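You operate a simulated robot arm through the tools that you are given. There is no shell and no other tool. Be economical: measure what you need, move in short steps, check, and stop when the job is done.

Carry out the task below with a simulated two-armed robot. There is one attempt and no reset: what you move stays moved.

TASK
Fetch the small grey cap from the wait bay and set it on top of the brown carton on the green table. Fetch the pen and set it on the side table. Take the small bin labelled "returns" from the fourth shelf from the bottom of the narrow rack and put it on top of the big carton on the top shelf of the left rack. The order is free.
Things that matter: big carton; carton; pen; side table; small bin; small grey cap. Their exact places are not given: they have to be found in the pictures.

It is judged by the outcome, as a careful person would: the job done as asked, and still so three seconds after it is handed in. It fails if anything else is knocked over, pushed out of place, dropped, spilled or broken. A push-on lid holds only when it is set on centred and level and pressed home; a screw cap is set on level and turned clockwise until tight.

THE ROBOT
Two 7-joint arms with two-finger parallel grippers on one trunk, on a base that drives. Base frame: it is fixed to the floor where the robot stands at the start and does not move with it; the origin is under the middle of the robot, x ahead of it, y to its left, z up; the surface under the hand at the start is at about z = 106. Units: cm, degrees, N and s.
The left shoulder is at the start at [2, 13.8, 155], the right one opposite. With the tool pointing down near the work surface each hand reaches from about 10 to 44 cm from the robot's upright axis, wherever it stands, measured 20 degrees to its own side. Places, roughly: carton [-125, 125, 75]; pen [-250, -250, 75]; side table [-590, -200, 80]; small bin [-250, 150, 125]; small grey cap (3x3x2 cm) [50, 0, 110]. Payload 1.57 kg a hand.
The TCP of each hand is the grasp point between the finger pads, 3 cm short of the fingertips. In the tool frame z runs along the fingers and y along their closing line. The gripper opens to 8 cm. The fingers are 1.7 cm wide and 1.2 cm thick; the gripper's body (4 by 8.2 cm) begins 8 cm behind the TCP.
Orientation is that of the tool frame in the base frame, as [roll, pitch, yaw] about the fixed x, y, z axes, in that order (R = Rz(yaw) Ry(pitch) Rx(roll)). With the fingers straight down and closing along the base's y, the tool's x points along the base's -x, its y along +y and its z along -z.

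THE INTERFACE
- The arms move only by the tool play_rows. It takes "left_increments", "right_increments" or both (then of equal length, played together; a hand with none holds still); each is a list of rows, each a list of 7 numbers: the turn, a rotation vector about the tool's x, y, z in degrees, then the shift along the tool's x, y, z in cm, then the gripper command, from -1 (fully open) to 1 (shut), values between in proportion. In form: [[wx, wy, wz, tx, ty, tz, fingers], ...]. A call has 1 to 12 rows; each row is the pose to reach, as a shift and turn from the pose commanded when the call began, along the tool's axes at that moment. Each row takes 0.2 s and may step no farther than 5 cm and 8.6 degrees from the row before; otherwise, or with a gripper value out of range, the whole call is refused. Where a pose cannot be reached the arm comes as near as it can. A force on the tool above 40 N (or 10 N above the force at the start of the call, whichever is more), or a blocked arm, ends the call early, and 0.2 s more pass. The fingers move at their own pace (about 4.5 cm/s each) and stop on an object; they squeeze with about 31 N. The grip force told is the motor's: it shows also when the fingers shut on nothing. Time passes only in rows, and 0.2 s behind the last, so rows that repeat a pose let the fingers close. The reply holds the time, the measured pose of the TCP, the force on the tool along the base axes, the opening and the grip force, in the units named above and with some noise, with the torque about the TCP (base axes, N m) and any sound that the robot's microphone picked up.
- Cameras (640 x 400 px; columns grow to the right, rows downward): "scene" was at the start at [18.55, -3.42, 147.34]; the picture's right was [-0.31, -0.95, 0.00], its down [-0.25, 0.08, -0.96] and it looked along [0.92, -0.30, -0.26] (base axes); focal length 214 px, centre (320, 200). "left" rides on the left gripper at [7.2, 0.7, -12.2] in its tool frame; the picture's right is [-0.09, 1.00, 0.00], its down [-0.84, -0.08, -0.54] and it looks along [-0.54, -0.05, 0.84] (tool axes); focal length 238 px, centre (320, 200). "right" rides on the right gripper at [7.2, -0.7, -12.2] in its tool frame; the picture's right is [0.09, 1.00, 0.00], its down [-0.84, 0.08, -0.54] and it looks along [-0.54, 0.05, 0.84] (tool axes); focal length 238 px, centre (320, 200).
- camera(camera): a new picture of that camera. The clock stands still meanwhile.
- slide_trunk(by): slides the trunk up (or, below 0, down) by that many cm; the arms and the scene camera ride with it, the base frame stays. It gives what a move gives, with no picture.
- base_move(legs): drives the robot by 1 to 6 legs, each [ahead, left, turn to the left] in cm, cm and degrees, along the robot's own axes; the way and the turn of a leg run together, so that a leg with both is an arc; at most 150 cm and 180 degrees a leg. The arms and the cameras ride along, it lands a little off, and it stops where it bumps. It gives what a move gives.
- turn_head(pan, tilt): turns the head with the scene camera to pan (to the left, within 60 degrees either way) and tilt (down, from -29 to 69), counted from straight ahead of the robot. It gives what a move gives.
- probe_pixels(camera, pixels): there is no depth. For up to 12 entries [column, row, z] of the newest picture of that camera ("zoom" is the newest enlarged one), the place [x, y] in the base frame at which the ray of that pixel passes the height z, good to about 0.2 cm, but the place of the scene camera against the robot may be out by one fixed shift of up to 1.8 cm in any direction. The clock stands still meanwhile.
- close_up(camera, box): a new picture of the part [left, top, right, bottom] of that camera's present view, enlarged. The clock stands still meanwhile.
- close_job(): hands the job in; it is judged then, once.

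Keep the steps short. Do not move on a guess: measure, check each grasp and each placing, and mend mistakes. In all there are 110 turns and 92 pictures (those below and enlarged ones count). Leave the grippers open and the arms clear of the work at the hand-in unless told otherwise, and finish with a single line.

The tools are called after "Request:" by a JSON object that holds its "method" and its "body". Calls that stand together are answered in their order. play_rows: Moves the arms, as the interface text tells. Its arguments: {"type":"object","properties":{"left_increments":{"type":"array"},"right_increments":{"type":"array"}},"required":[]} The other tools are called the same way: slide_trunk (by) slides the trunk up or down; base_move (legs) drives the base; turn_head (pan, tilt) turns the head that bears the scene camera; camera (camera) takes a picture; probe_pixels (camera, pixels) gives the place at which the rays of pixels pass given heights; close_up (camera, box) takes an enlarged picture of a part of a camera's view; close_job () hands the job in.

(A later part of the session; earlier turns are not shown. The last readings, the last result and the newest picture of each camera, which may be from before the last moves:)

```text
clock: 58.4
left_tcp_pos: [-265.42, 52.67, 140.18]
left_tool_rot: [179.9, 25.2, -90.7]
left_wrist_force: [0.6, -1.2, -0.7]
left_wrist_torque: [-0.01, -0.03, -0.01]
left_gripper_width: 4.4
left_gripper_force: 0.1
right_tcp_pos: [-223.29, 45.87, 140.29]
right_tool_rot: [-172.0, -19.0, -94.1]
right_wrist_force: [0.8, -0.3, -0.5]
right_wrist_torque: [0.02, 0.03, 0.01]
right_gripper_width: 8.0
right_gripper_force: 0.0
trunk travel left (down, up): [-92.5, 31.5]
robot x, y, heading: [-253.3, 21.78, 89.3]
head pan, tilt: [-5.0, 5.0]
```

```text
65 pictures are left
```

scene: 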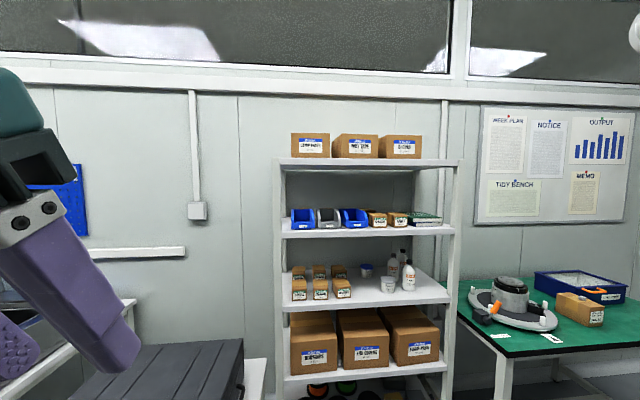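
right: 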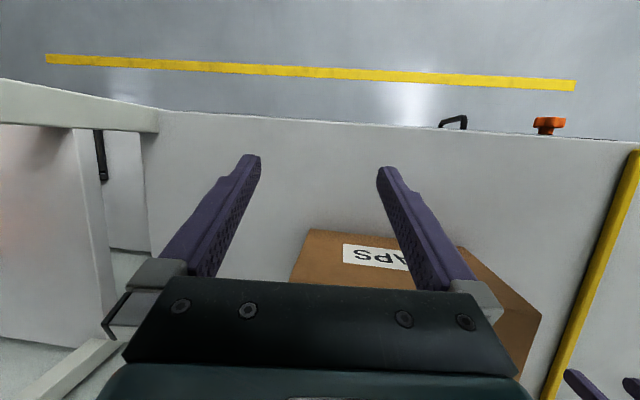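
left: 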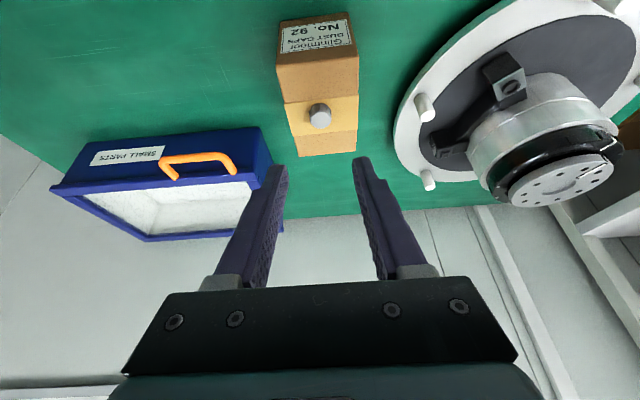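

This rack's fourth shelf carries three small bins (px 303–355, 218). I'll read their labels.

Request:
{"method": "close_up", "body": {"camera": "scene", "box": [275, 195, 455, 245]}}

Request:
{"method": "close_up", "body": {"camera": "scene", "box": [265, 120, 465, 245]}}

Request:
{"method": "probe_pixels", "body": {"camera": "scene", "pixels": [[303, 225, 122], [356, 225, 122], [285, 235, 120], [450, 235, 120], [285, 165, 150], [455, 165, 150], [330, 225, 122]]}}

```text
3.56 times, centred on (365, 220) of scene
```

zoom: 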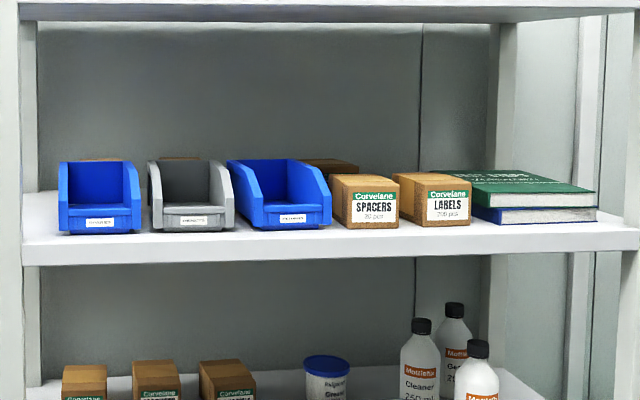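

```text
3.20 times, centred on (365, 182) of scene
```

zoom: 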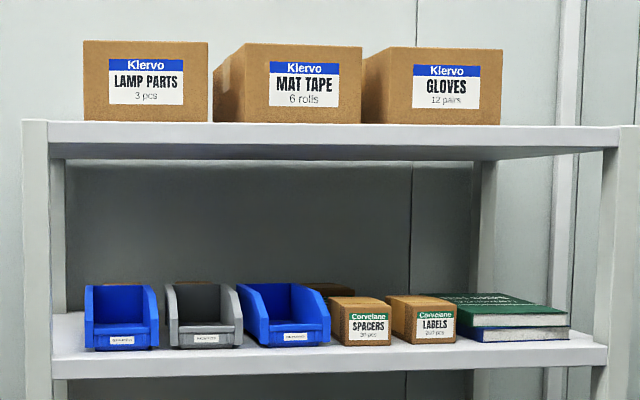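

```text
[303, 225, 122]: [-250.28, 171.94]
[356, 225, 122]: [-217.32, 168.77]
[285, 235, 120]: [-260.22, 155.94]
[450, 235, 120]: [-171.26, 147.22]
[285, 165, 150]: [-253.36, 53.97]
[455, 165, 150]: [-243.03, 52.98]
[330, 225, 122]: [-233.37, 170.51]
```

The labels can't be read from here. I'll drive closer, straight in front of the bins.

Request:
{"method": "base_move", "body": {"legs": [[45, 0, 1]]}}

Request:
{"method": "turn_head", "body": {"pan": -5, "tilt": 15}}

Request:
{"method": "camera", "body": {"camera": "scene"}}

Request:
{"method": "close_up", "body": {"camera": "scene", "box": [265, 160, 425, 260]}}

```text
clock: 61.1
left_tcp_pos: [-265.7, 96.68, 140.26]
left_tool_rot: [180.0, 25.3, -89.6]
left_wrist_force: [0.3, -0.2, 0.0]
left_wrist_torque: [-0.02, 0.01, 0.01]
left_gripper_width: 4.39
left_gripper_force: 0.1
right_tcp_pos: [-223.62, 90.6, 140.18]
right_tool_rot: [-172.0, -19.1, -93.1]
right_wrist_force: [-0.4, 0.8, 0.2]
right_wrist_torque: [0.01, 0.01, -0.01]
right_gripper_width: 8.0
right_gripper_force: 0.1
trunk travel left (down, up): [-92.5, 31.5]
robot x, y, heading: [-253.3, 65.97, 90.2]
head pan, tilt: [-5.0, 5.0]
```

```text
clock: 61.8
left_tcp_pos: [-265.75, 96.5, 140.14]
left_tool_rot: [179.8, 25.3, -89.6]
left_wrist_force: [-0.7, 0.0, -0.5]
left_wrist_torque: [0.0, 0.02, -0.03]
left_gripper_width: 4.43
left_gripper_force: 0.0
right_tcp_pos: [-223.61, 90.4, 140.31]
right_tool_rot: [-172.1, -19.1, -93.2]
right_wrist_force: [0.1, 0.5, -1.0]
right_wrist_torque: [-0.03, -0.04, 0.0]
right_gripper_width: 8.01
right_gripper_force: 0.1
trunk travel left (down, up): [-92.5, 31.5]
robot x, y, heading: [-252.87, 65.82, 90.4]
head pan, tilt: [-5.0, 15.0]
```

```text
62 pictures are left
```

scene: 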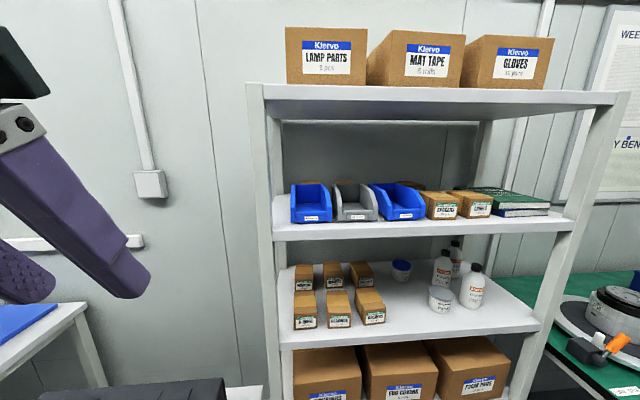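

```text
4.00 times, centred on (345, 210) of scene
```

zoom: 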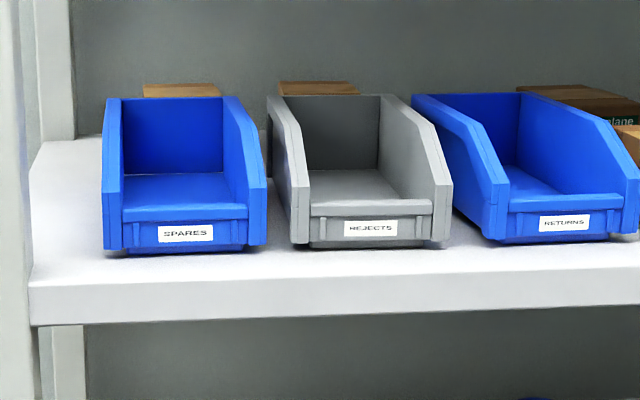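

The RETURNS bin is the right-hand blue one (label at about px 406,216). I'll measure it and the shelf clearances.

Request:
{"method": "probe_pixels", "body": {"camera": "scene", "pixels": [[406.5, 215.7, 122], [406.5, 215.7, 118], [386, 219, 118], [424, 217, 118], [264, 90, 160], [264, 90, 155], [278, 240, 115], [570, 228, 115]]}}

Request:
{"method": "camera", "body": {"camera": "left"}}

Request:
{"method": "camera", "body": {"camera": "right"}}

```text
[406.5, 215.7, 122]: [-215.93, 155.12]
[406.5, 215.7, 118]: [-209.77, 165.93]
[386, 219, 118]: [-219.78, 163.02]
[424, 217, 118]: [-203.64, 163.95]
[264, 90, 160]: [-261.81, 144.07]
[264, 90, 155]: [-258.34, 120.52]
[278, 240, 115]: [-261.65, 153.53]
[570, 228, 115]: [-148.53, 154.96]
```

```text
60 pictures are left
```

left: 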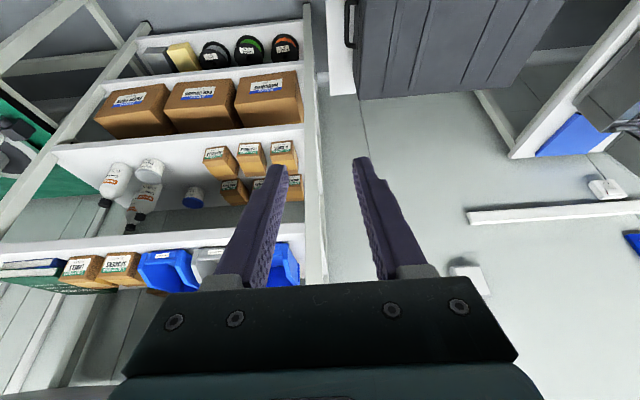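

```text
59 pictures are left
```

right: 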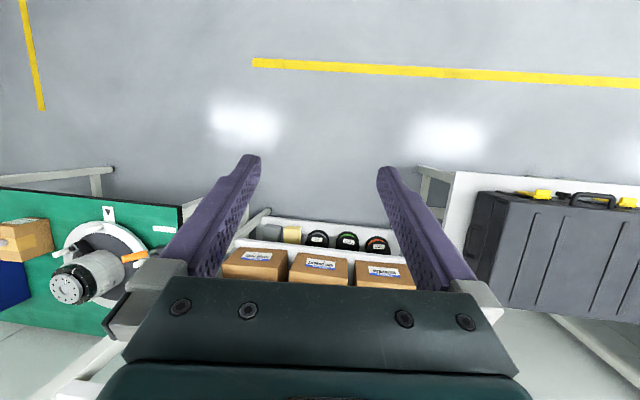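

By comparing two views, the bin's front is near (-224,138.5) with the shelf at z≈125.5. I'll grip its left side wall with the fingers pitched forward and closing sideways. First I extend the arm and pitch to 60° in free space.

Request:
{"method": "play_rows", "body": {"left_increments": [[0, 0, 0, -4, 0, 2, -0.1], [0, 0, 0, -8, 0, 3.8, -0.1], [0, 0, 0, -10.8, 0, 5.1, -0.1], [0, -8, 0, -10.8, 0, 5.1, -0.1], [0, -16, 0, -10.8, 0, 5.1, -0.1], [0, -24, 0, -10.8, 0, 5.1, -0.1], [0, -32, 0, -10.8, 0, 5.1, -0.1], [0, -35, 0, -10.8, 0, 5.1, -0.1], [0, -35, 0, -10.8, 0, 5.1, -0.1]]}}

Request:
{"method": "base_move", "body": {"legs": [[0, -34, 0]]}}

Request:
{"method": "camera", "body": {"camera": "left"}}

Request:
{"method": "camera", "body": {"camera": "scene"}}

```text
clock: 63.8
left_tcp_pos: [-265.88, 108.54, 140.22]
left_tool_rot: [179.9, 60.3, -89.8]
left_wrist_force: [-0.7, 0.3, -0.6]
left_wrist_torque: [0.02, 0.0, 0.02]
left_gripper_width: 4.41
left_gripper_force: 0.1
right_tcp_pos: [-223.57, 90.52, 140.22]
right_tool_rot: [-171.9, -19.1, -93.0]
right_wrist_force: [-0.3, -0.3, 0.0]
right_wrist_torque: [0.01, 0.0, 0.0]
right_gripper_width: 8.01
right_gripper_force: 0.1
trunk travel left (down, up): [-92.5, 31.5]
robot x, y, heading: [-252.78, 65.84, 90.4]
head pan, tilt: [-5.0, 15.0]
```

```text
clock: 66.0
left_tcp_pos: [-231.39, 108.7, 140.19]
left_tool_rot: [179.9, 60.3, -89.8]
left_wrist_force: [0.1, 0.4, -0.5]
left_wrist_torque: [0.04, 0.04, 0.03]
left_gripper_width: 4.4
left_gripper_force: 0.1
right_tcp_pos: [-189.14, 90.7, 140.35]
right_tool_rot: [-172.0, -19.1, -93.2]
right_wrist_force: [0.7, -0.2, 0.1]
right_wrist_torque: [-0.01, -0.05, 0.01]
right_gripper_width: 7.99
right_gripper_force: 0.0
trunk travel left (down, up): [-92.5, 31.5]
robot x, y, heading: [-218.81, 66.4, 90.3]
head pan, tilt: [-5.0, 15.0]
```

```text
58 pictures are left
```

left: 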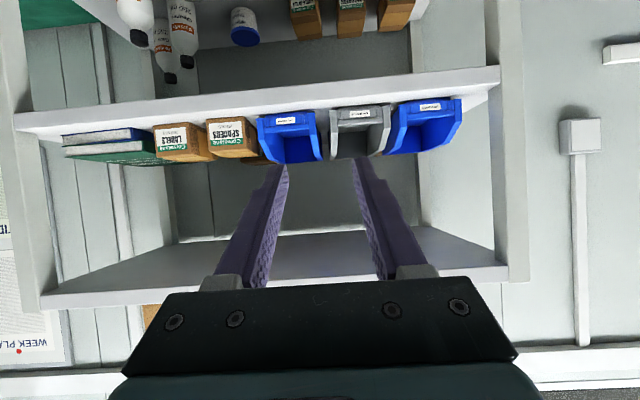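

```text
57 pictures are left
```

scene: 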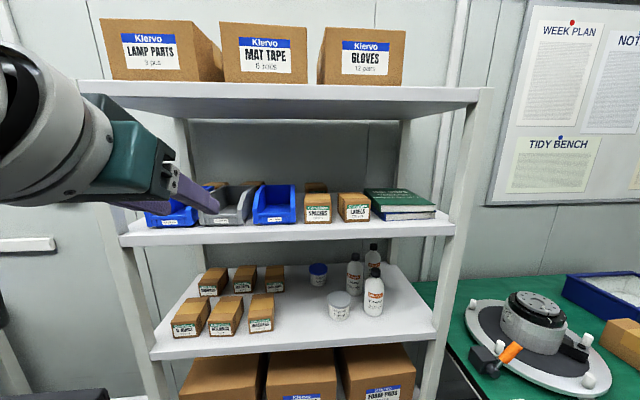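

Request:
{"method": "close_up", "body": {"camera": "left", "box": [220, 80, 400, 180]}}

Request:
{"method": "probe_pixels", "body": {"camera": "left", "pixels": [[286, 121, 130], [286, 121, 127], [286, 121, 124], [314, 112, 127], [258, 118, 127]]}}

Request:
{"method": "close_up", "body": {"camera": "scene", "box": [190, 160, 390, 260]}}

Request:
{"method": "probe_pixels", "body": {"camera": "zoom", "pixels": [[272, 200, 130], [272, 200, 127], [272, 200, 124]]}}

```text
3.56 times, centred on (310, 130) of left
```

zoom: 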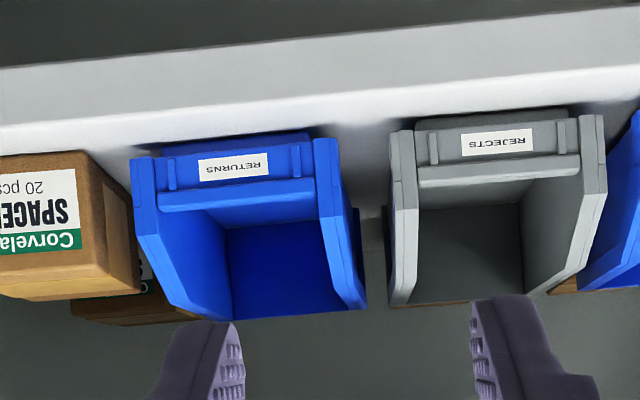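

```text
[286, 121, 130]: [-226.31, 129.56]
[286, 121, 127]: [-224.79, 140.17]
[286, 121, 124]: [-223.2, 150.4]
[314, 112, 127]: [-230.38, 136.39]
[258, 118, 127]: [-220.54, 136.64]
```

```text
3.20 times, centred on (290, 210) of scene
```

zoom: 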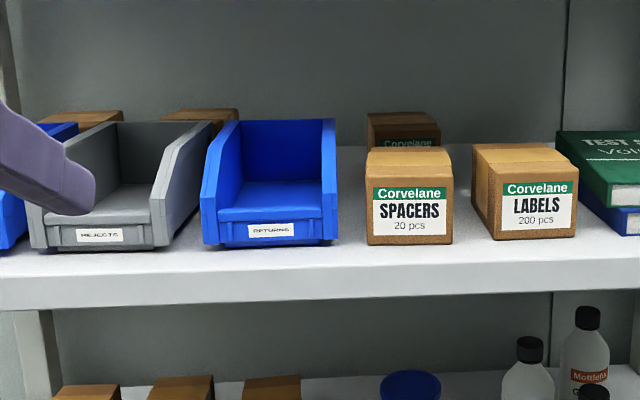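

```text
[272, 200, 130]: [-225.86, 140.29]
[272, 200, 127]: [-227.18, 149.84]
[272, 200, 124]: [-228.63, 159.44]
```

Request:
{"method": "probe_pixels", "body": {"camera": "zoom", "pixels": [[271, 230, 130], [271, 230, 127], [271, 230, 124], [204, 243, 127], [337, 240, 127], [240, 120, 134], [335, 119, 134], [30, 270, 125]]}}

Request:
{"method": "probe_pixels", "body": {"camera": "left", "pixels": [[315.5, 113, 130], [323, 160, 133], [323, 160, 136], [286, 124, 128], [337, 140, 133]]}}

```text
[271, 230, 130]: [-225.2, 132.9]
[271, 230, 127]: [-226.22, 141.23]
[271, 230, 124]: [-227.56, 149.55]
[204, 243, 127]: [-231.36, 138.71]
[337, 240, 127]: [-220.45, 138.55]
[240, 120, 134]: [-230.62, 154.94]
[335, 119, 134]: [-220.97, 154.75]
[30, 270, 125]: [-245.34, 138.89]
```

```text
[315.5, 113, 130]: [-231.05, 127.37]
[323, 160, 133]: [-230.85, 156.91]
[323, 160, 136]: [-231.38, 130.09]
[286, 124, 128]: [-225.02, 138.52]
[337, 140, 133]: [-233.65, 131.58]
```

The bin's label is at about (-225,138.5,127.6), its left wall is centred near x=-230.4, and the gap to the grey bin is about 2.5–3 cm. I'll narrow the fingers to 3 cm and drive ahead 24, then re-measure from close.

Request:
{"method": "base_move", "body": {"legs": [[24, 0, 0]]}}

Request:
{"method": "play_rows", "body": {"left_increments": [[0, 0, 0, 0, 0, 0, 0.25], [0, 0, 0, 0, 0, 0, 0.25]]}}

Request:
{"method": "camera", "body": {"camera": "left"}}

Request:
{"method": "close_up", "body": {"camera": "scene", "box": [120, 130, 440, 330]}}

```text
clock: 67.8
left_tcp_pos: [-231.61, 132.66, 140.13]
left_tool_rot: [179.8, 60.3, -89.7]
left_wrist_force: [-0.8, 0.7, 0.5]
left_wrist_torque: [-0.01, -0.02, 0.02]
left_gripper_width: 4.4
left_gripper_force: 0.0
right_tcp_pos: [-189.33, 114.77, 140.18]
right_tool_rot: [-172.0, -19.1, -93.1]
right_wrist_force: [0.0, 0.5, 0.6]
right_wrist_torque: [0.01, 0.04, 0.0]
right_gripper_width: 7.97
right_gripper_force: 0.1
trunk travel left (down, up): [-92.5, 31.5]
robot x, y, heading: [-219.16, 90.11, 90.3]
head pan, tilt: [-5.0, 15.0]
```

```text
clock: 68.4
left_tcp_pos: [-231.59, 132.66, 140.18]
left_tool_rot: [179.8, 60.4, -89.8]
left_wrist_force: [-0.7, 0.3, 0.0]
left_wrist_torque: [-0.03, 0.0, -0.03]
left_gripper_width: 3.02
left_gripper_force: 0.1
right_tcp_pos: [-189.4, 114.74, 140.34]
right_tool_rot: [-172.0, -19.1, -93.1]
right_wrist_force: [0.9, -0.1, 0.6]
right_wrist_torque: [0.0, 0.01, 0.01]
right_gripper_width: 8.0
right_gripper_force: 0.1
trunk travel left (down, up): [-92.5, 31.5]
robot x, y, heading: [-218.75, 89.98, 90.1]
head pan, tilt: [-5.0, 15.0]
```

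```text
54 pictures are left
```

left: 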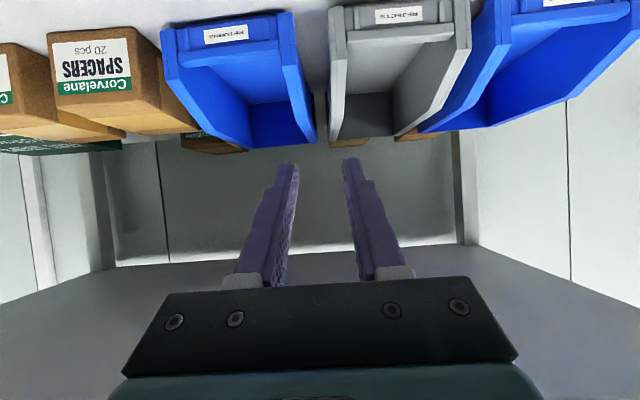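

```text
2.00 times, centred on (280, 230) of scene
```

zoom: 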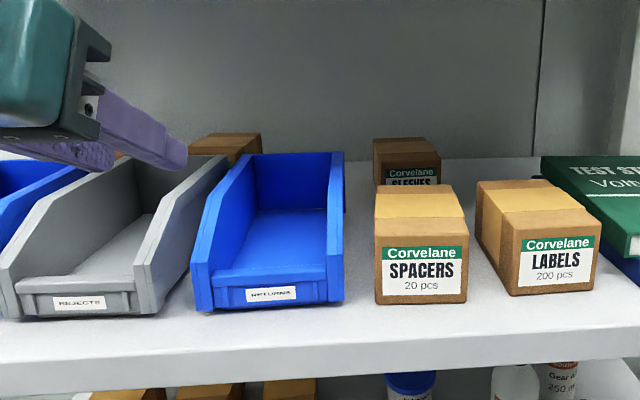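

Request:
{"method": "close_up", "body": {"camera": "left", "box": [220, 0, 380, 160]}}

Request:
{"method": "probe_pixels", "body": {"camera": "left", "pixels": [[316, 142, 134], [316, 142, 133], [294, 13, 129.5], [330, 137, 134], [330, 30, 129.5], [228, 33, 127.6], [228, 33, 128.2]]}}

```text
2.50 times, centred on (300, 80) of left
```

zoom: 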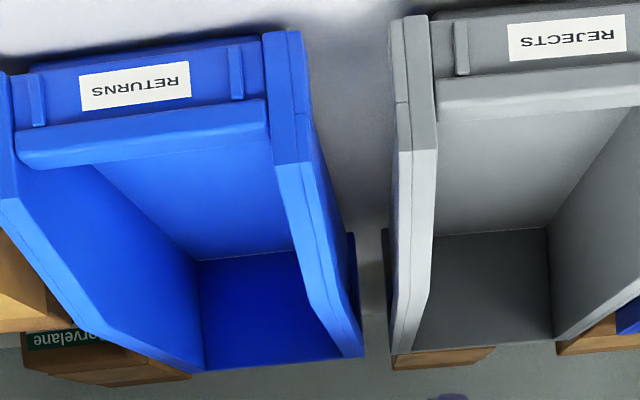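

```text
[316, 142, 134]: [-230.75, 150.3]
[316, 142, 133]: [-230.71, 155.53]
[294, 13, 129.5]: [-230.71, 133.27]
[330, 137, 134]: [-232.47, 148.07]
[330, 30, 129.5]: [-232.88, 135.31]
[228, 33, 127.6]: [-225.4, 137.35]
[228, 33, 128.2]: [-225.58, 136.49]
```

Request:
{"method": "probe_pixels", "body": {"camera": "left", "pixels": [[287, 65, 130], [287, 65, 131], [287, 65, 132], [294, 13, 126], [294, 13, 127], [336, 62, 131], [325, 130, 134]]}}

```text
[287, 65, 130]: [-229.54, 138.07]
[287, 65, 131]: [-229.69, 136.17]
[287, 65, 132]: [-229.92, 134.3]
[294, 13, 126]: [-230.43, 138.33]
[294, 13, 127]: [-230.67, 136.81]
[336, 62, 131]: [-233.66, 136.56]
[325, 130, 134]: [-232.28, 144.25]
```

The front wall face is at y≈138, the wall at x −230.5..−229.4, and the grey bin's edge at −233. I'll line up on the grasp line 10 cm short, check, then slide in.

Request:
{"method": "play_rows", "body": {"left_increments": [[0, 0, 0, 1.5, -0.9, 1.9, 0.3], [0, 0, 0, 3.0, -1.8, 3.8, 0.3], [0, 0, 0, 3.0, -1.8, 3.8, 0.3]]}}

Request:
{"method": "camera", "body": {"camera": "left"}}

Request:
{"method": "close_up", "body": {"camera": "scene", "box": [120, 130, 440, 330]}}

```text
clock: 69.2
left_tcp_pos: [-229.84, 134.72, 135.62]
left_tool_rot: [179.8, 60.3, -89.7]
left_wrist_force: [-0.4, 0.5, 0.2]
left_wrist_torque: [0.0, 0.01, -0.02]
left_gripper_width: 2.8
left_gripper_force: 0.1
right_tcp_pos: [-189.36, 114.75, 140.29]
right_tool_rot: [-172.1, -19.0, -93.2]
right_wrist_force: [-0.2, -0.5, -1.1]
right_wrist_torque: [-0.01, -0.02, -0.03]
right_gripper_width: 8.0
right_gripper_force: 0.2
trunk travel left (down, up): [-92.5, 31.5]
robot x, y, heading: [-218.51, 90.04, 90.5]
head pan, tilt: [-5.0, 15.0]
```

```text
51 pictures are left
```

left: 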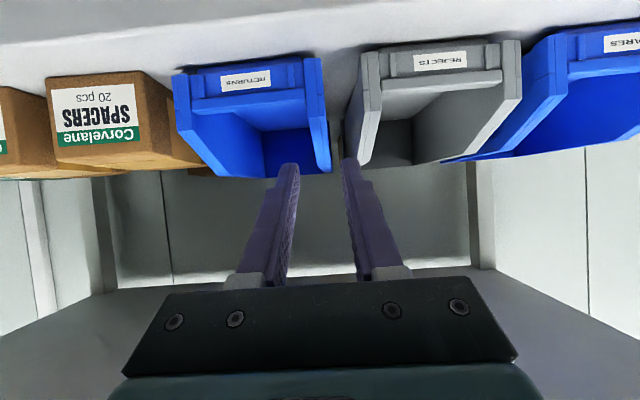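

```text
2.00 times, centred on (280, 230) of scene
```

zoom: 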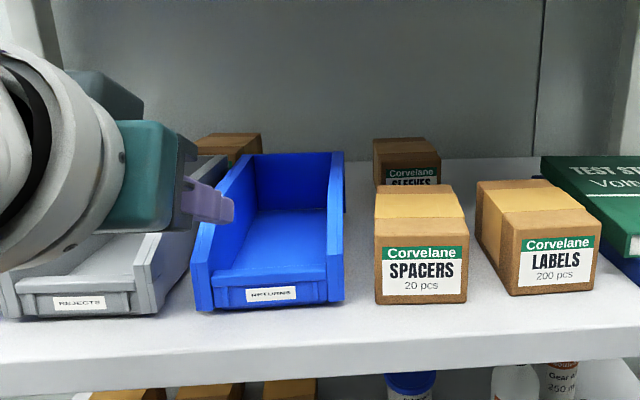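

The alignment looks right: wall at px ~310–330 between the fingers (298 / 342), grey wall at 357. I'll slide in halfway and check.

Request:
{"method": "play_rows", "body": {"left_increments": [[0, 0, 0, 0, 0, 2, 0.3], [0, 0, 0, 0, 0, 4, 0.3], [0, 0, 0, 0, 0, 6, 0.3], [0, 0, 0, 0, 0, 6, 0.3]]}}

Request:
{"method": "camera", "body": {"camera": "left"}}

```text
clock: 70.2
left_tcp_pos: [-229.73, 139.81, 132.7]
left_tool_rot: [179.9, 60.3, -89.7]
left_wrist_force: [-0.1, 0.1, 0.3]
left_wrist_torque: [0.0, 0.04, -0.02]
left_gripper_width: 2.8
left_gripper_force: 0.3
right_tcp_pos: [-189.35, 114.61, 140.21]
right_tool_rot: [-172.0, -19.0, -93.1]
right_wrist_force: [-0.4, 0.0, -0.3]
right_wrist_torque: [-0.01, 0.0, -0.03]
right_gripper_width: 8.0
right_gripper_force: 0.0
trunk travel left (down, up): [-92.5, 31.5]
robot x, y, heading: [-219.0, 90.51, 90.2]
head pan, tilt: [-5.0, 15.0]
```

```text
49 pictures are left
```

left: 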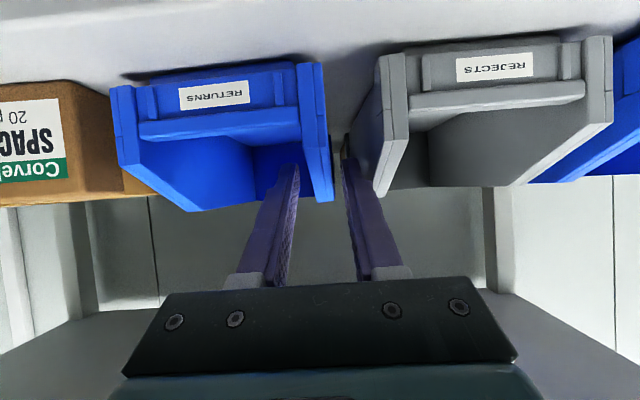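

The fingers straddle the wall cleanly. I'll go 4 cm further, then close.

Request:
{"method": "play_rows", "body": {"left_increments": [[0, 0, 0, 0, 0, 2, 0.3], [0, 0, 0, 0, 0, 3.8, 0.3], [0, 0, 0, 0, 0, 3.8, 0.3], [0, 0, 0, 0, 0, 3.8, 1], [0, 0, 0, 0, 0, 3.8, 1], [0, 0, 0, 0, 0, 3.8, 1]]}}

Request:
{"method": "camera", "body": {"camera": "left"}}

```text
clock: 71.6
left_tcp_pos: [-229.8, 143.21, 130.88]
left_tool_rot: [179.9, 60.3, -89.8]
left_wrist_force: [0.0, 1.0, -0.2]
left_wrist_torque: [-0.01, 0.01, 0.04]
left_gripper_width: 1.15
left_gripper_force: 29.8
right_tcp_pos: [-189.28, 114.71, 140.33]
right_tool_rot: [-172.0, -19.2, -93.1]
right_wrist_force: [-0.4, 0.2, 0.2]
right_wrist_torque: [0.0, -0.01, 0.01]
right_gripper_width: 8.01
right_gripper_force: 0.1
trunk travel left (down, up): [-92.5, 31.5]
robot x, y, heading: [-218.76, 90.13, 90.3]
head pan, tilt: [-5.0, 15.0]
```

```text
48 pictures are left
```

left: 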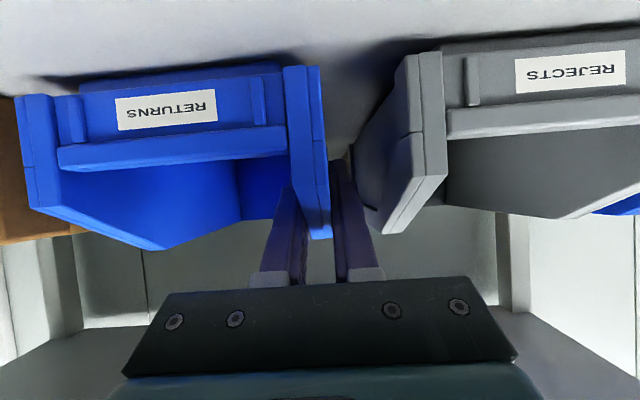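

Gripped (1.15 cm wall, 30 N). I'll lift 4 cm gently and check that it hangs level.

Request:
{"method": "play_rows", "body": {"left_increments": [[0, 0, 0, -0.87, 0, -0.5, 1], [0, 0, 0, -1.74, 0, -1.0, 1], [0, 0, 0, -2.6, 0, -1.5, 1], [0, 0, 0, -3.5, 0, -2.0, 1], [0, 0, 0, -3.5, 0, -2.0, 1]]}}

Request:
{"method": "camera", "body": {"camera": "scene"}}

```text
clock: 72.8
left_tcp_pos: [-229.83, 143.2, 134.75]
left_tool_rot: [179.8, 60.4, -89.7]
left_wrist_force: [0.0, -0.6, -1.3]
left_wrist_torque: [-0.05, 0.05, 0.03]
left_gripper_width: 1.17
left_gripper_force: 28.6
right_tcp_pos: [-189.37, 114.63, 140.36]
right_tool_rot: [-172.0, -19.1, -93.0]
right_wrist_force: [0.4, -1.4, 0.2]
right_wrist_torque: [0.0, 0.01, 0.03]
right_gripper_width: 8.01
right_gripper_force: 0.1
trunk travel left (down, up): [-92.5, 31.5]
robot x, y, heading: [-218.39, 90.21, 90.2]
head pan, tilt: [-5.0, 15.0]
```

```text
47 pictures are left
```

scene: 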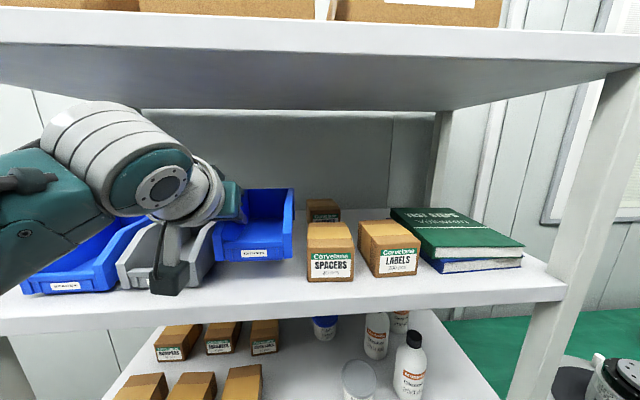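

Lifted level, and it's light (~1.3 N). I'll back straight out 60 cm, then look around for the left rack.

Request:
{"method": "base_move", "body": {"legs": [[-70, 0, 0]]}}

Request:
{"method": "turn_head", "body": {"pan": -45, "tilt": 5}}

Request:
{"method": "base_move", "body": {"legs": [[0, 0, 130]]}}

Request:
{"method": "camera", "body": {"camera": "scene"}}

```text
clock: 76.6
left_tcp_pos: [-229.41, 73.98, 134.85]
left_tool_rot: [179.9, 60.3, -90.0]
left_wrist_force: [0.1, 0.4, -1.4]
left_wrist_torque: [-0.02, 0.04, 0.01]
left_gripper_width: 1.16
left_gripper_force: 28.9
right_tcp_pos: [-188.94, 45.38, 140.28]
right_tool_rot: [-172.0, -19.1, -93.4]
right_wrist_force: [0.1, -0.2, 0.8]
right_wrist_torque: [-0.02, 0.0, -0.02]
right_gripper_width: 8.0
right_gripper_force: 0.1
trunk travel left (down, up): [-92.5, 31.5]
robot x, y, heading: [-218.74, 20.8, 90.2]
head pan, tilt: [-5.0, 15.0]
```

```text
clock: 77.7
left_tcp_pos: [-229.26, 73.96, 134.91]
left_tool_rot: [179.9, 60.3, -90.0]
left_wrist_force: [0.9, 0.0, -1.2]
left_wrist_torque: [-0.04, 0.06, -0.01]
left_gripper_width: 1.16
left_gripper_force: 28.7
right_tcp_pos: [-189.06, 45.22, 140.23]
right_tool_rot: [-171.9, -19.0, -93.4]
right_wrist_force: [-0.5, 0.1, 0.2]
right_wrist_torque: [-0.02, 0.04, 0.0]
right_gripper_width: 8.01
right_gripper_force: 0.1
trunk travel left (down, up): [-92.5, 31.5]
robot x, y, heading: [-218.72, 20.61, 90.4]
head pan, tilt: [-45.0, 5.0]
```

```text
clock: 83.5
left_tcp_pos: [-253.25, -20.63, 134.73]
left_tool_rot: [179.9, 60.3, 38.6]
left_wrist_force: [-0.2, 0.1, -1.5]
left_wrist_torque: [-0.01, -0.08, -0.01]
left_gripper_width: 1.17
left_gripper_force: 28.7
right_tcp_pos: [-256.07, 28.77, 140.28]
right_tool_rot: [-172.0, -19.2, 35.3]
right_wrist_force: [1.2, -0.1, -0.1]
right_wrist_torque: [-0.01, 0.01, 0.03]
right_gripper_width: 7.99
right_gripper_force: 0.1
trunk travel left (down, up): [-92.5, 31.5]
robot x, y, heading: [-218.81, 21.0, -141.4]
head pan, tilt: [-45.0, 5.0]
```

```text
46 pictures are left
```

scene: 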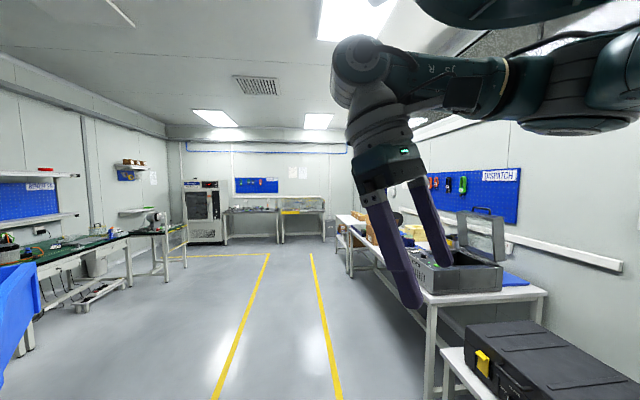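

Request:
{"method": "turn_head", "body": {"pan": 10, "tilt": 5}}

Request:
{"method": "camera", "body": {"camera": "scene"}}

Request:
{"method": "turn_head", "body": {"pan": 60, "tilt": 5}}

Request:
{"method": "camera", "body": {"camera": "scene"}}

```text
clock: 84.7
left_tcp_pos: [-253.38, -20.55, 134.82]
left_tool_rot: [179.8, 60.2, 38.6]
left_wrist_force: [0.5, 0.3, -1.1]
left_wrist_torque: [-0.01, -0.05, -0.01]
left_gripper_width: 1.15
left_gripper_force: 28.6
right_tcp_pos: [-256.27, 28.74, 140.28]
right_tool_rot: [-172.0, -19.0, 35.4]
right_wrist_force: [-0.2, -0.6, -0.4]
right_wrist_torque: [0.01, 0.01, 0.02]
right_gripper_width: 8.01
right_gripper_force: 0.1
trunk travel left (down, up): [-92.5, 31.5]
robot x, y, heading: [-218.39, 20.78, -141.3]
head pan, tilt: [10.0, 5.0]
```

```text
45 pictures are left
```

scene: 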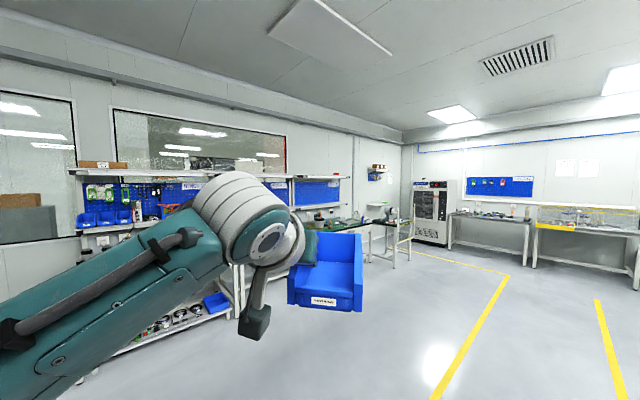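

```text
clock: 85.9
left_tcp_pos: [-253.43, -20.55, 134.77]
left_tool_rot: [179.9, 60.3, 38.6]
left_wrist_force: [0.6, -0.8, 0.0]
left_wrist_torque: [-0.03, -0.03, -0.01]
left_gripper_width: 1.16
left_gripper_force: 29.3
right_tcp_pos: [-256.21, 28.82, 140.22]
right_tool_rot: [-172.0, -19.1, 35.4]
right_wrist_force: [0.3, -0.1, -0.7]
right_wrist_torque: [0.01, 0.0, 0.01]
right_gripper_width: 8.01
right_gripper_force: 0.0
trunk travel left (down, up): [-92.5, 31.5]
robot x, y, heading: [-218.61, 20.72, -141.2]
head pan, tilt: [60.0, 5.0]
```

```text
44 pictures are left
```

scene: 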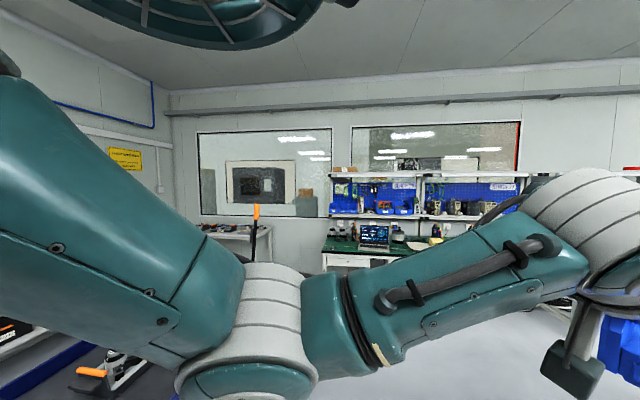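

There's no second rack here, only the workbench with the window (pen side). The other racks were beside the start bench: one to its left, with the "GOOD" chargers. I'll turn back the safe way, over the open side, and drive there.

Request:
{"method": "base_move", "body": {"legs": [[0, 0, -110], [0, 0, -109], [0, 22, 0], [110, 0, 0]]}}

Request:
{"method": "turn_head", "body": {"pan": 0, "tilt": 5}}

Request:
{"method": "camera", "body": {"camera": "scene"}}

```text
clock: 102.0
left_tcp_pos: [-55.06, 46.01, 134.85]
left_tool_rot: [179.9, 60.2, 177.1]
left_wrist_force: [-0.9, 0.0, -0.9]
left_wrist_torque: [0.05, 0.01, -0.01]
left_gripper_width: 1.19
left_gripper_force: 29.2
right_tcp_pos: [-85.66, 7.12, 140.23]
right_tool_rot: [-172.0, -19.1, 173.9]
right_wrist_force: [0.2, 0.2, -0.3]
right_wrist_torque: [-0.04, -0.02, -0.04]
right_gripper_width: 8.01
right_gripper_force: 0.0
trunk travel left (down, up): [-92.5, 31.5]
robot x, y, heading: [-108.66, 37.73, -2.7]
head pan, tilt: [60.0, 5.0]
```

```text
clock: 103.3
left_tcp_pos: [-55.1, 46.06, 134.8]
left_tool_rot: [179.9, 60.2, 177.1]
left_wrist_force: [0.2, 0.2, -0.9]
left_wrist_torque: [0.09, 0.04, 0.0]
left_gripper_width: 1.18
left_gripper_force: 28.8
right_tcp_pos: [-85.67, 7.1, 140.23]
right_tool_rot: [-172.1, -19.2, 173.9]
right_wrist_force: [-0.8, 0.2, 0.0]
right_wrist_torque: [0.02, -0.01, -0.01]
right_gripper_width: 7.99
right_gripper_force: 0.1
trunk travel left (down, up): [-92.5, 31.5]
robot x, y, heading: [-108.43, 38.07, -2.9]
head pan, tilt: [0.0, 5.0]
```

```text
43 pictures are left
```

scene: 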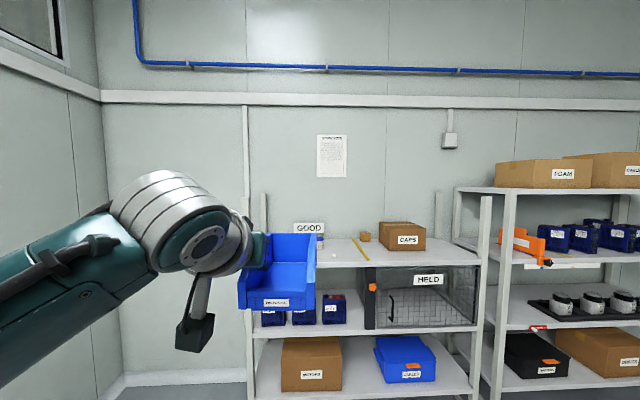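

The left rack is the one whose top shelf carries the GOOD/WAIT bays, so its big carton is CAPS. The right rack has FOAM etc. I'll raise the trunk for clearance and drive to stand in front of the CAPS carton.

Request:
{"method": "slide_trunk", "body": {"by": 15}}

Request:
{"method": "base_move", "body": {"legs": [[65, 0, 2.9], [0, -62, 0]]}}

Request:
{"method": "turn_head", "body": {"pan": -5, "tilt": 25}}

Request:
{"method": "camera", "body": {"camera": "scene"}}

Request:
{"method": "camera", "body": {"camera": "left"}}

```text
clock: 105.0
left_tcp_pos: [-55.1, 46.14, 149.7]
left_tool_rot: [179.9, 60.2, 177.3]
left_wrist_force: [0.5, 0.1, -0.6]
left_wrist_torque: [0.06, -0.01, 0.01]
left_gripper_width: 1.17
left_gripper_force: 28.9
right_tcp_pos: [-85.66, 7.11, 155.17]
right_tool_rot: [-172.0, -19.0, 173.8]
right_wrist_force: [-0.1, -0.4, 0.5]
right_wrist_torque: [-0.01, -0.01, 0.0]
right_gripper_width: 8.01
right_gripper_force: 0.1
trunk travel left (down, up): [-107.5, 16.5]
robot x, y, heading: [-108.9, 37.8, -2.6]
head pan, tilt: [0.0, 5.0]
```

```text
clock: 111.6
left_tcp_pos: [8.54, -13.36, 149.75]
left_tool_rot: [179.9, 60.2, -179.8]
left_wrist_force: [0.9, -0.1, -1.4]
left_wrist_torque: [0.03, 0.04, 0.03]
left_gripper_width: 1.17
left_gripper_force: 29.2
right_tcp_pos: [-19.91, -53.51, 155.15]
right_tool_rot: [-172.0, -19.2, 176.9]
right_wrist_force: [-0.7, 0.0, 0.4]
right_wrist_torque: [0.0, -0.05, -0.01]
right_gripper_width: 8.02
right_gripper_force: 0.1
trunk travel left (down, up): [-107.5, 16.5]
robot x, y, heading: [-44.61, -23.82, 0.3]
head pan, tilt: [0.0, 5.0]
```

```text
clock: 112.5
left_tcp_pos: [8.6, -13.2, 149.8]
left_tool_rot: [179.9, 60.3, -179.8]
left_wrist_force: [-0.9, -0.4, -0.6]
left_wrist_torque: [0.04, 0.01, 0.0]
left_gripper_width: 1.19
left_gripper_force: 28.9
right_tcp_pos: [-19.87, -53.67, 155.2]
right_tool_rot: [-172.0, -19.1, 176.7]
right_wrist_force: [-0.4, 0.2, 0.6]
right_wrist_torque: [0.07, 0.03, -0.02]
right_gripper_width: 8.0
right_gripper_force: 0.1
trunk travel left (down, up): [-107.5, 16.5]
robot x, y, heading: [-44.43, -24.08, 0.0]
head pan, tilt: [-5.0, 25.0]
```

```text
42 pictures are left
```

scene: 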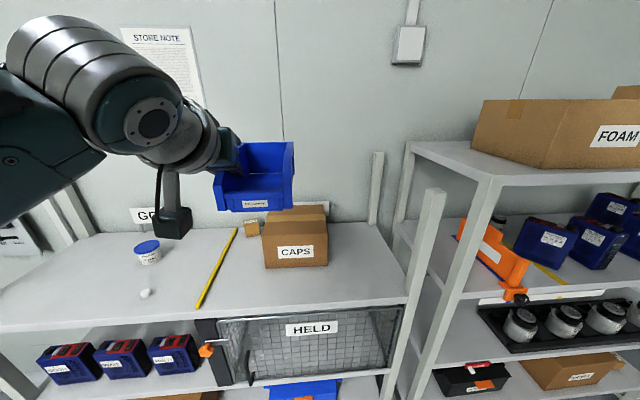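

```text
41 pictures are left
```

left: 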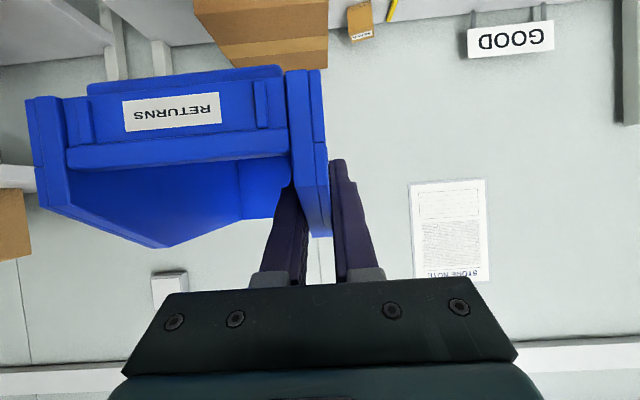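

Request:
{"method": "close_up", "body": {"camera": "scene", "box": [220, 180, 460, 330]}}

Request:
{"method": "probe_pixels", "body": {"camera": "scene", "pixels": [[265, 268, 106], [327, 264, 106], [328, 236, 120], [328, 236, 125], [328, 236, 115], [412, 300, 106], [440, 190, 140], [440, 190, 130]]}}

```text
2.67 times, centred on (340, 255) of scene
```

zoom: 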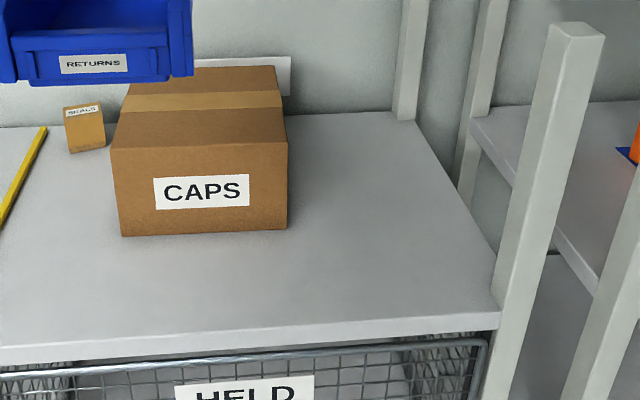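

```text
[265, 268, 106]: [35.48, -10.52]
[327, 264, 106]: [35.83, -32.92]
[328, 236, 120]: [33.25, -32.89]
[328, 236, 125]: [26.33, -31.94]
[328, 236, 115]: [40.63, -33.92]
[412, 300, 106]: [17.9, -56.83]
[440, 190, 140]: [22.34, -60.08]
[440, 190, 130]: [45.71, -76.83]
```

Request:
{"method": "probe_pixels", "body": {"camera": "zoom", "pixels": [[110, 150, 118.3], [288, 153, 118.3], [276, 66, 118.3], [150, 68, 118.3], [123, 236, 106], [287, 229, 106]]}}

Request:
{"method": "probe_pixels", "body": {"camera": "left", "pixels": [[327, 70, 118.3], [327, 40, 118.3], [330, 0, 118.3]]}}

```text
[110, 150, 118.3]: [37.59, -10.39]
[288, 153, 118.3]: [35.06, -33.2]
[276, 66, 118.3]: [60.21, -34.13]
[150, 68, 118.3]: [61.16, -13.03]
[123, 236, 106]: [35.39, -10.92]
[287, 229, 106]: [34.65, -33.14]
```

```text
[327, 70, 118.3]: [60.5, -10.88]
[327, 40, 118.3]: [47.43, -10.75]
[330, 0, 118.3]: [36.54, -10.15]
```

The carton top is z≈118.3, spanning x 34.5–59 and y −10.8..−33.5 (centre 47,−22). A rack post stands near (18,−57), so I'll tuck the right hand inward before driving in and shift the left hand slightly inward too.

Request:
{"method": "play_rows", "body": {"left_increments": [[0, 0, 0, 0, -1.3, 0, 1], [0, 0, 0, 0, -2.6, 0, 1], [0, 0, 0, 0, -4, 0, 1], [0, 0, 0, 0, -5, 0, 1], [0, 0, 0, 0, -5, 0, 1]], "right_increments": [[0, 0, 0, 0, 2, 0, -1], [0, 0, 0, 0, 4, 0, -1], [0, 0, 0, 0, 6, 0, -1], [0, 0, 0, 0, 8, 0, -1], [0, 0, 0, 0, 8, 0, -1]]}}

Request:
{"method": "base_move", "body": {"legs": [[34, 1.4, 0]]}}

Request:
{"method": "camera", "body": {"camera": "scene"}}

Request:
{"method": "camera", "body": {"camera": "right"}}

```text
clock: 113.7
left_tcp_pos: [8.72, -18.06, 149.7]
left_tool_rot: [179.8, 60.3, -179.9]
left_wrist_force: [0.1, -0.4, -1.0]
left_wrist_torque: [0.04, 0.02, -0.02]
left_gripper_width: 1.17
left_gripper_force: 29.1
right_tcp_pos: [-19.77, -45.64, 154.44]
right_tool_rot: [-172.0, -19.1, 176.8]
right_wrist_force: [0.8, -0.8, -0.1]
right_wrist_torque: [-0.01, -0.01, -0.03]
right_gripper_width: 8.0
right_gripper_force: 0.0
trunk travel left (down, up): [-107.5, 16.5]
robot x, y, heading: [-44.48, -23.77, 0.4]
head pan, tilt: [-5.0, 25.0]
```

```text
clock: 115.9
left_tcp_pos: [42.48, -17.0, 149.57]
left_tool_rot: [179.8, 60.2, 179.8]
left_wrist_force: [0.7, -0.1, -0.9]
left_wrist_torque: [0.06, 0.0, -0.02]
left_gripper_width: 1.15
left_gripper_force: 28.8
right_tcp_pos: [14.01, -44.43, 154.46]
right_tool_rot: [-172.0, -19.1, 176.5]
right_wrist_force: [0.3, 0.2, -0.2]
right_wrist_torque: [0.02, 0.02, -0.01]
right_gripper_width: 7.98
right_gripper_force: 0.0
trunk travel left (down, up): [-107.5, 16.5]
robot x, y, heading: [-10.36, -22.74, -0.1]
head pan, tilt: [-5.0, 25.0]
```

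```text
39 pictures are left
```

scene: 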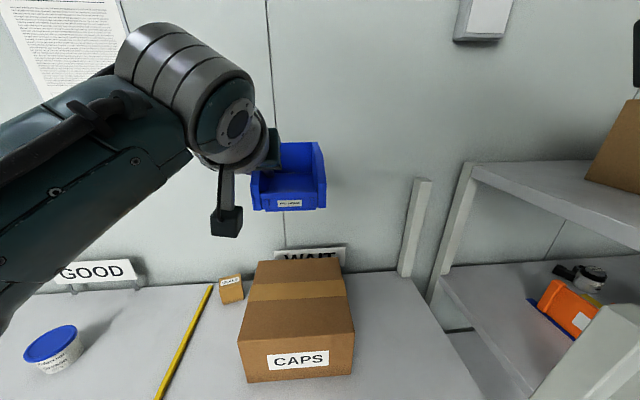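

```text
38 pictures are left
```

right: 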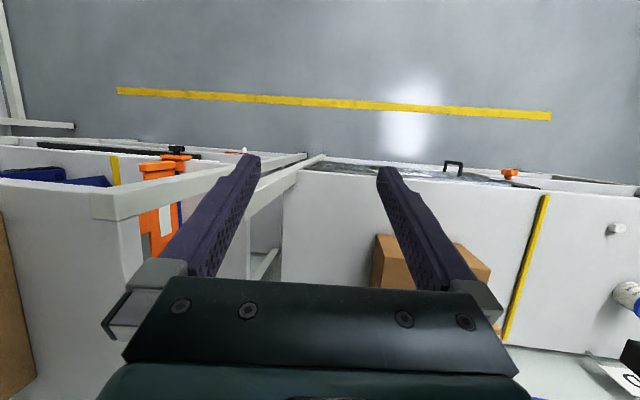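

The right hand is clear, but I'll tuck it 5 cm further from the post, advance the left 2 cm, then lower the trunk 22 cm so the bin bottom is about 4.5 cm above the carton.

Request:
{"method": "play_rows", "body": {"left_increments": [[0, 0, 0, -0.5, 0, 0.9, 1], [0, 0, 0, -1, 0, 1.7, 1], [0, 0, 0, -1, 0, 1.7, 1]], "right_increments": [[0, 0, 0, 0, 2, 0, -1], [0, 0, 0, 0, 5, 0, -1], [0, 0, 0, 0, 5, 0, -1]]}}

Request:
{"method": "slide_trunk", "body": {"by": -22}}

Request:
{"method": "camera", "body": {"camera": "scene"}}

Request:
{"method": "camera", "body": {"camera": "left"}}

```text
clock: 116.7
left_tcp_pos: [44.34, -17.08, 149.57]
left_tool_rot: [179.9, 60.2, 179.8]
left_wrist_force: [0.0, 0.7, -0.7]
left_wrist_torque: [0.06, 0.03, -0.01]
left_gripper_width: 1.16
left_gripper_force: 28.8
right_tcp_pos: [14.03, -39.63, 153.81]
right_tool_rot: [-172.1, -19.0, 176.5]
right_wrist_force: [0.2, -0.1, 0.2]
right_wrist_torque: [-0.01, -0.03, 0.0]
right_gripper_width: 7.99
right_gripper_force: 0.0
trunk travel left (down, up): [-107.5, 16.5]
robot x, y, heading: [-9.94, -22.9, -0.2]
head pan, tilt: [-5.0, 25.0]
```

```text
clock: 119.0
left_tcp_pos: [44.37, -17.02, 127.64]
left_tool_rot: [179.9, 60.1, 179.7]
left_wrist_force: [-0.5, -0.9, -0.7]
left_wrist_torque: [0.04, 0.02, 0.02]
left_gripper_width: 1.18
left_gripper_force: 28.8
right_tcp_pos: [14.16, -39.59, 131.87]
right_tool_rot: [-172.1, -19.2, 176.6]
right_wrist_force: [-0.4, 0.3, -0.1]
right_wrist_torque: [0.01, 0.01, 0.0]
right_gripper_width: 8.01
right_gripper_force: 0.0
trunk travel left (down, up): [-85.5, 38.5]
robot x, y, heading: [-10.42, -22.82, 0.0]
head pan, tilt: [-5.0, 25.0]
```

```text
37 pictures are left
```

scene: 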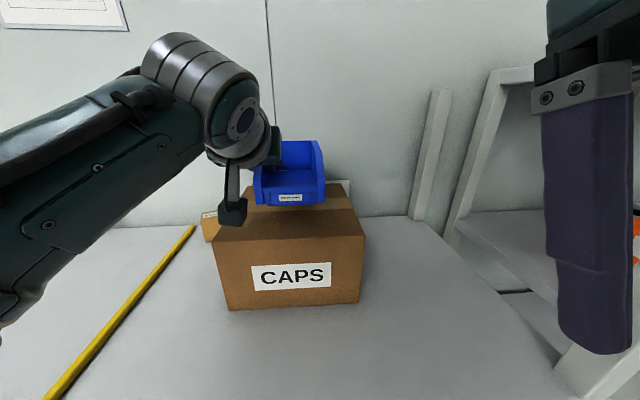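

```text
36 pictures are left
```

left: 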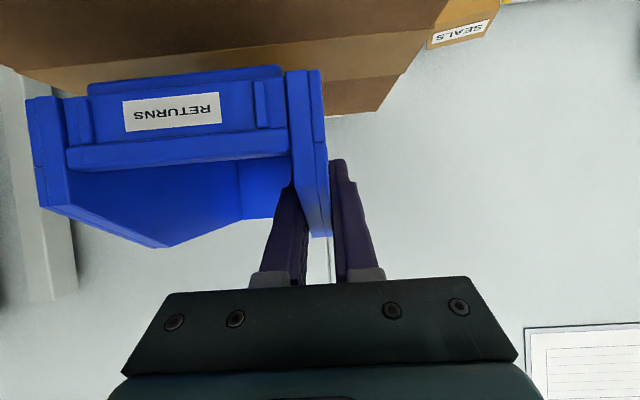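

The bin is over the carton. I'll lower 3.4 cm, then feel for contact.

Request:
{"method": "play_rows", "body": {"left_increments": [[0, 0, 0, 0.87, 0, 0.5, 1], [0, 0, 0, 1.74, 0, 1.0, 1], [0, 0, 0, 2.6, 0, 1.5, 1], [0, 0, 0, 2.95, 0, 1.7, 1], [0, 0, 0, 2.95, 0, 1.7, 1]]}}

Request:
{"method": "close_up", "body": {"camera": "scene", "box": [190, 120, 400, 320]}}

```text
clock: 120.2
left_tcp_pos: [44.65, -16.9, 124.72]
left_tool_rot: [-180.0, 61.0, 179.9]
left_wrist_force: [-2.8, 0.3, 27.2]
left_wrist_torque: [-0.19, 0.07, -0.19]
left_gripper_width: 1.15
left_gripper_force: 29.4
right_tcp_pos: [14.24, -39.57, 131.92]
right_tool_rot: [-172.0, -19.0, 176.5]
right_wrist_force: [-0.5, -0.2, 0.1]
right_wrist_torque: [0.01, -0.02, -0.02]
right_gripper_width: 8.02
right_gripper_force: 0.0
trunk travel left (down, up): [-85.5, 38.5]
robot x, y, heading: [-10.43, -22.88, 0.1]
head pan, tilt: [-5.0, 25.0]
```

```text
2.00 times, centred on (295, 220) of scene
```

zoom: 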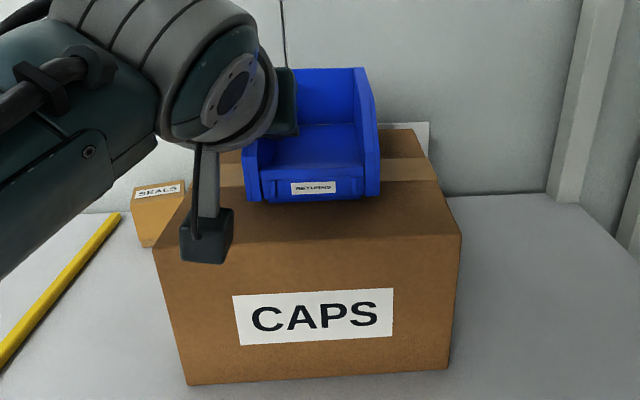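

It rests on the carton (27 N). I'll relieve the pressure, open to 2.8 cm, and slide out along the finger axis.

Request:
{"method": "play_rows", "body": {"left_increments": [[0, 0, 0, -0.25, 0, -0.15, 1], [0, 0, 0, -0.43, 0, -0.25, 1], [0, 0, 0, -0.43, 0, -0.25, 1]]}}

Request:
{"method": "play_rows", "body": {"left_increments": [[0, 0, 0, 0, 0, 0, 0.5], [0, 0, 0, 0, 0, 0, 0.3], [0, 0, 0, 0, 0, 0, 0.3], [0, 0, 0, 0, 0, 0, 0.3]]}}

Request:
{"method": "camera", "body": {"camera": "left"}}

```text
clock: 121.0
left_tcp_pos: [44.51, -17.02, 124.56]
left_tool_rot: [179.8, 60.2, 179.8]
left_wrist_force: [3.8, 0.0, 6.9]
left_wrist_torque: [-0.04, -0.88, 0.03]
left_gripper_width: 1.17
left_gripper_force: 28.8
right_tcp_pos: [14.06, -39.6, 131.91]
right_tool_rot: [-172.0, -19.1, 176.5]
right_wrist_force: [-0.1, 0.0, 0.3]
right_wrist_torque: [0.0, -0.02, 0.02]
right_gripper_width: 7.99
right_gripper_force: 0.0
trunk travel left (down, up): [-85.5, 38.5]
robot x, y, heading: [-10.47, -22.62, -0.0]
head pan, tilt: [-5.0, 25.0]
```

```text
clock: 122.0
left_tcp_pos: [44.35, -17.06, 124.7]
left_tool_rot: [179.9, 60.2, 179.8]
left_wrist_force: [0.5, 0.4, -0.9]
left_wrist_torque: [-0.01, -0.01, 0.02]
left_gripper_width: 2.81
left_gripper_force: 0.1
right_tcp_pos: [14.09, -39.53, 131.94]
right_tool_rot: [-172.0, -19.1, 176.5]
right_wrist_force: [-0.6, -0.5, 0.4]
right_wrist_torque: [-0.01, -0.02, 0.01]
right_gripper_width: 7.97
right_gripper_force: 0.0
trunk travel left (down, up): [-85.5, 38.5]
robot x, y, heading: [-10.24, -22.88, 0.2]
head pan, tilt: [-5.0, 25.0]
```

```text
34 pictures are left
```

left: 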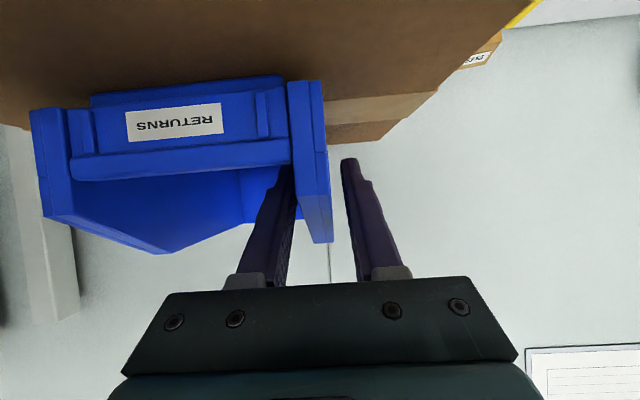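

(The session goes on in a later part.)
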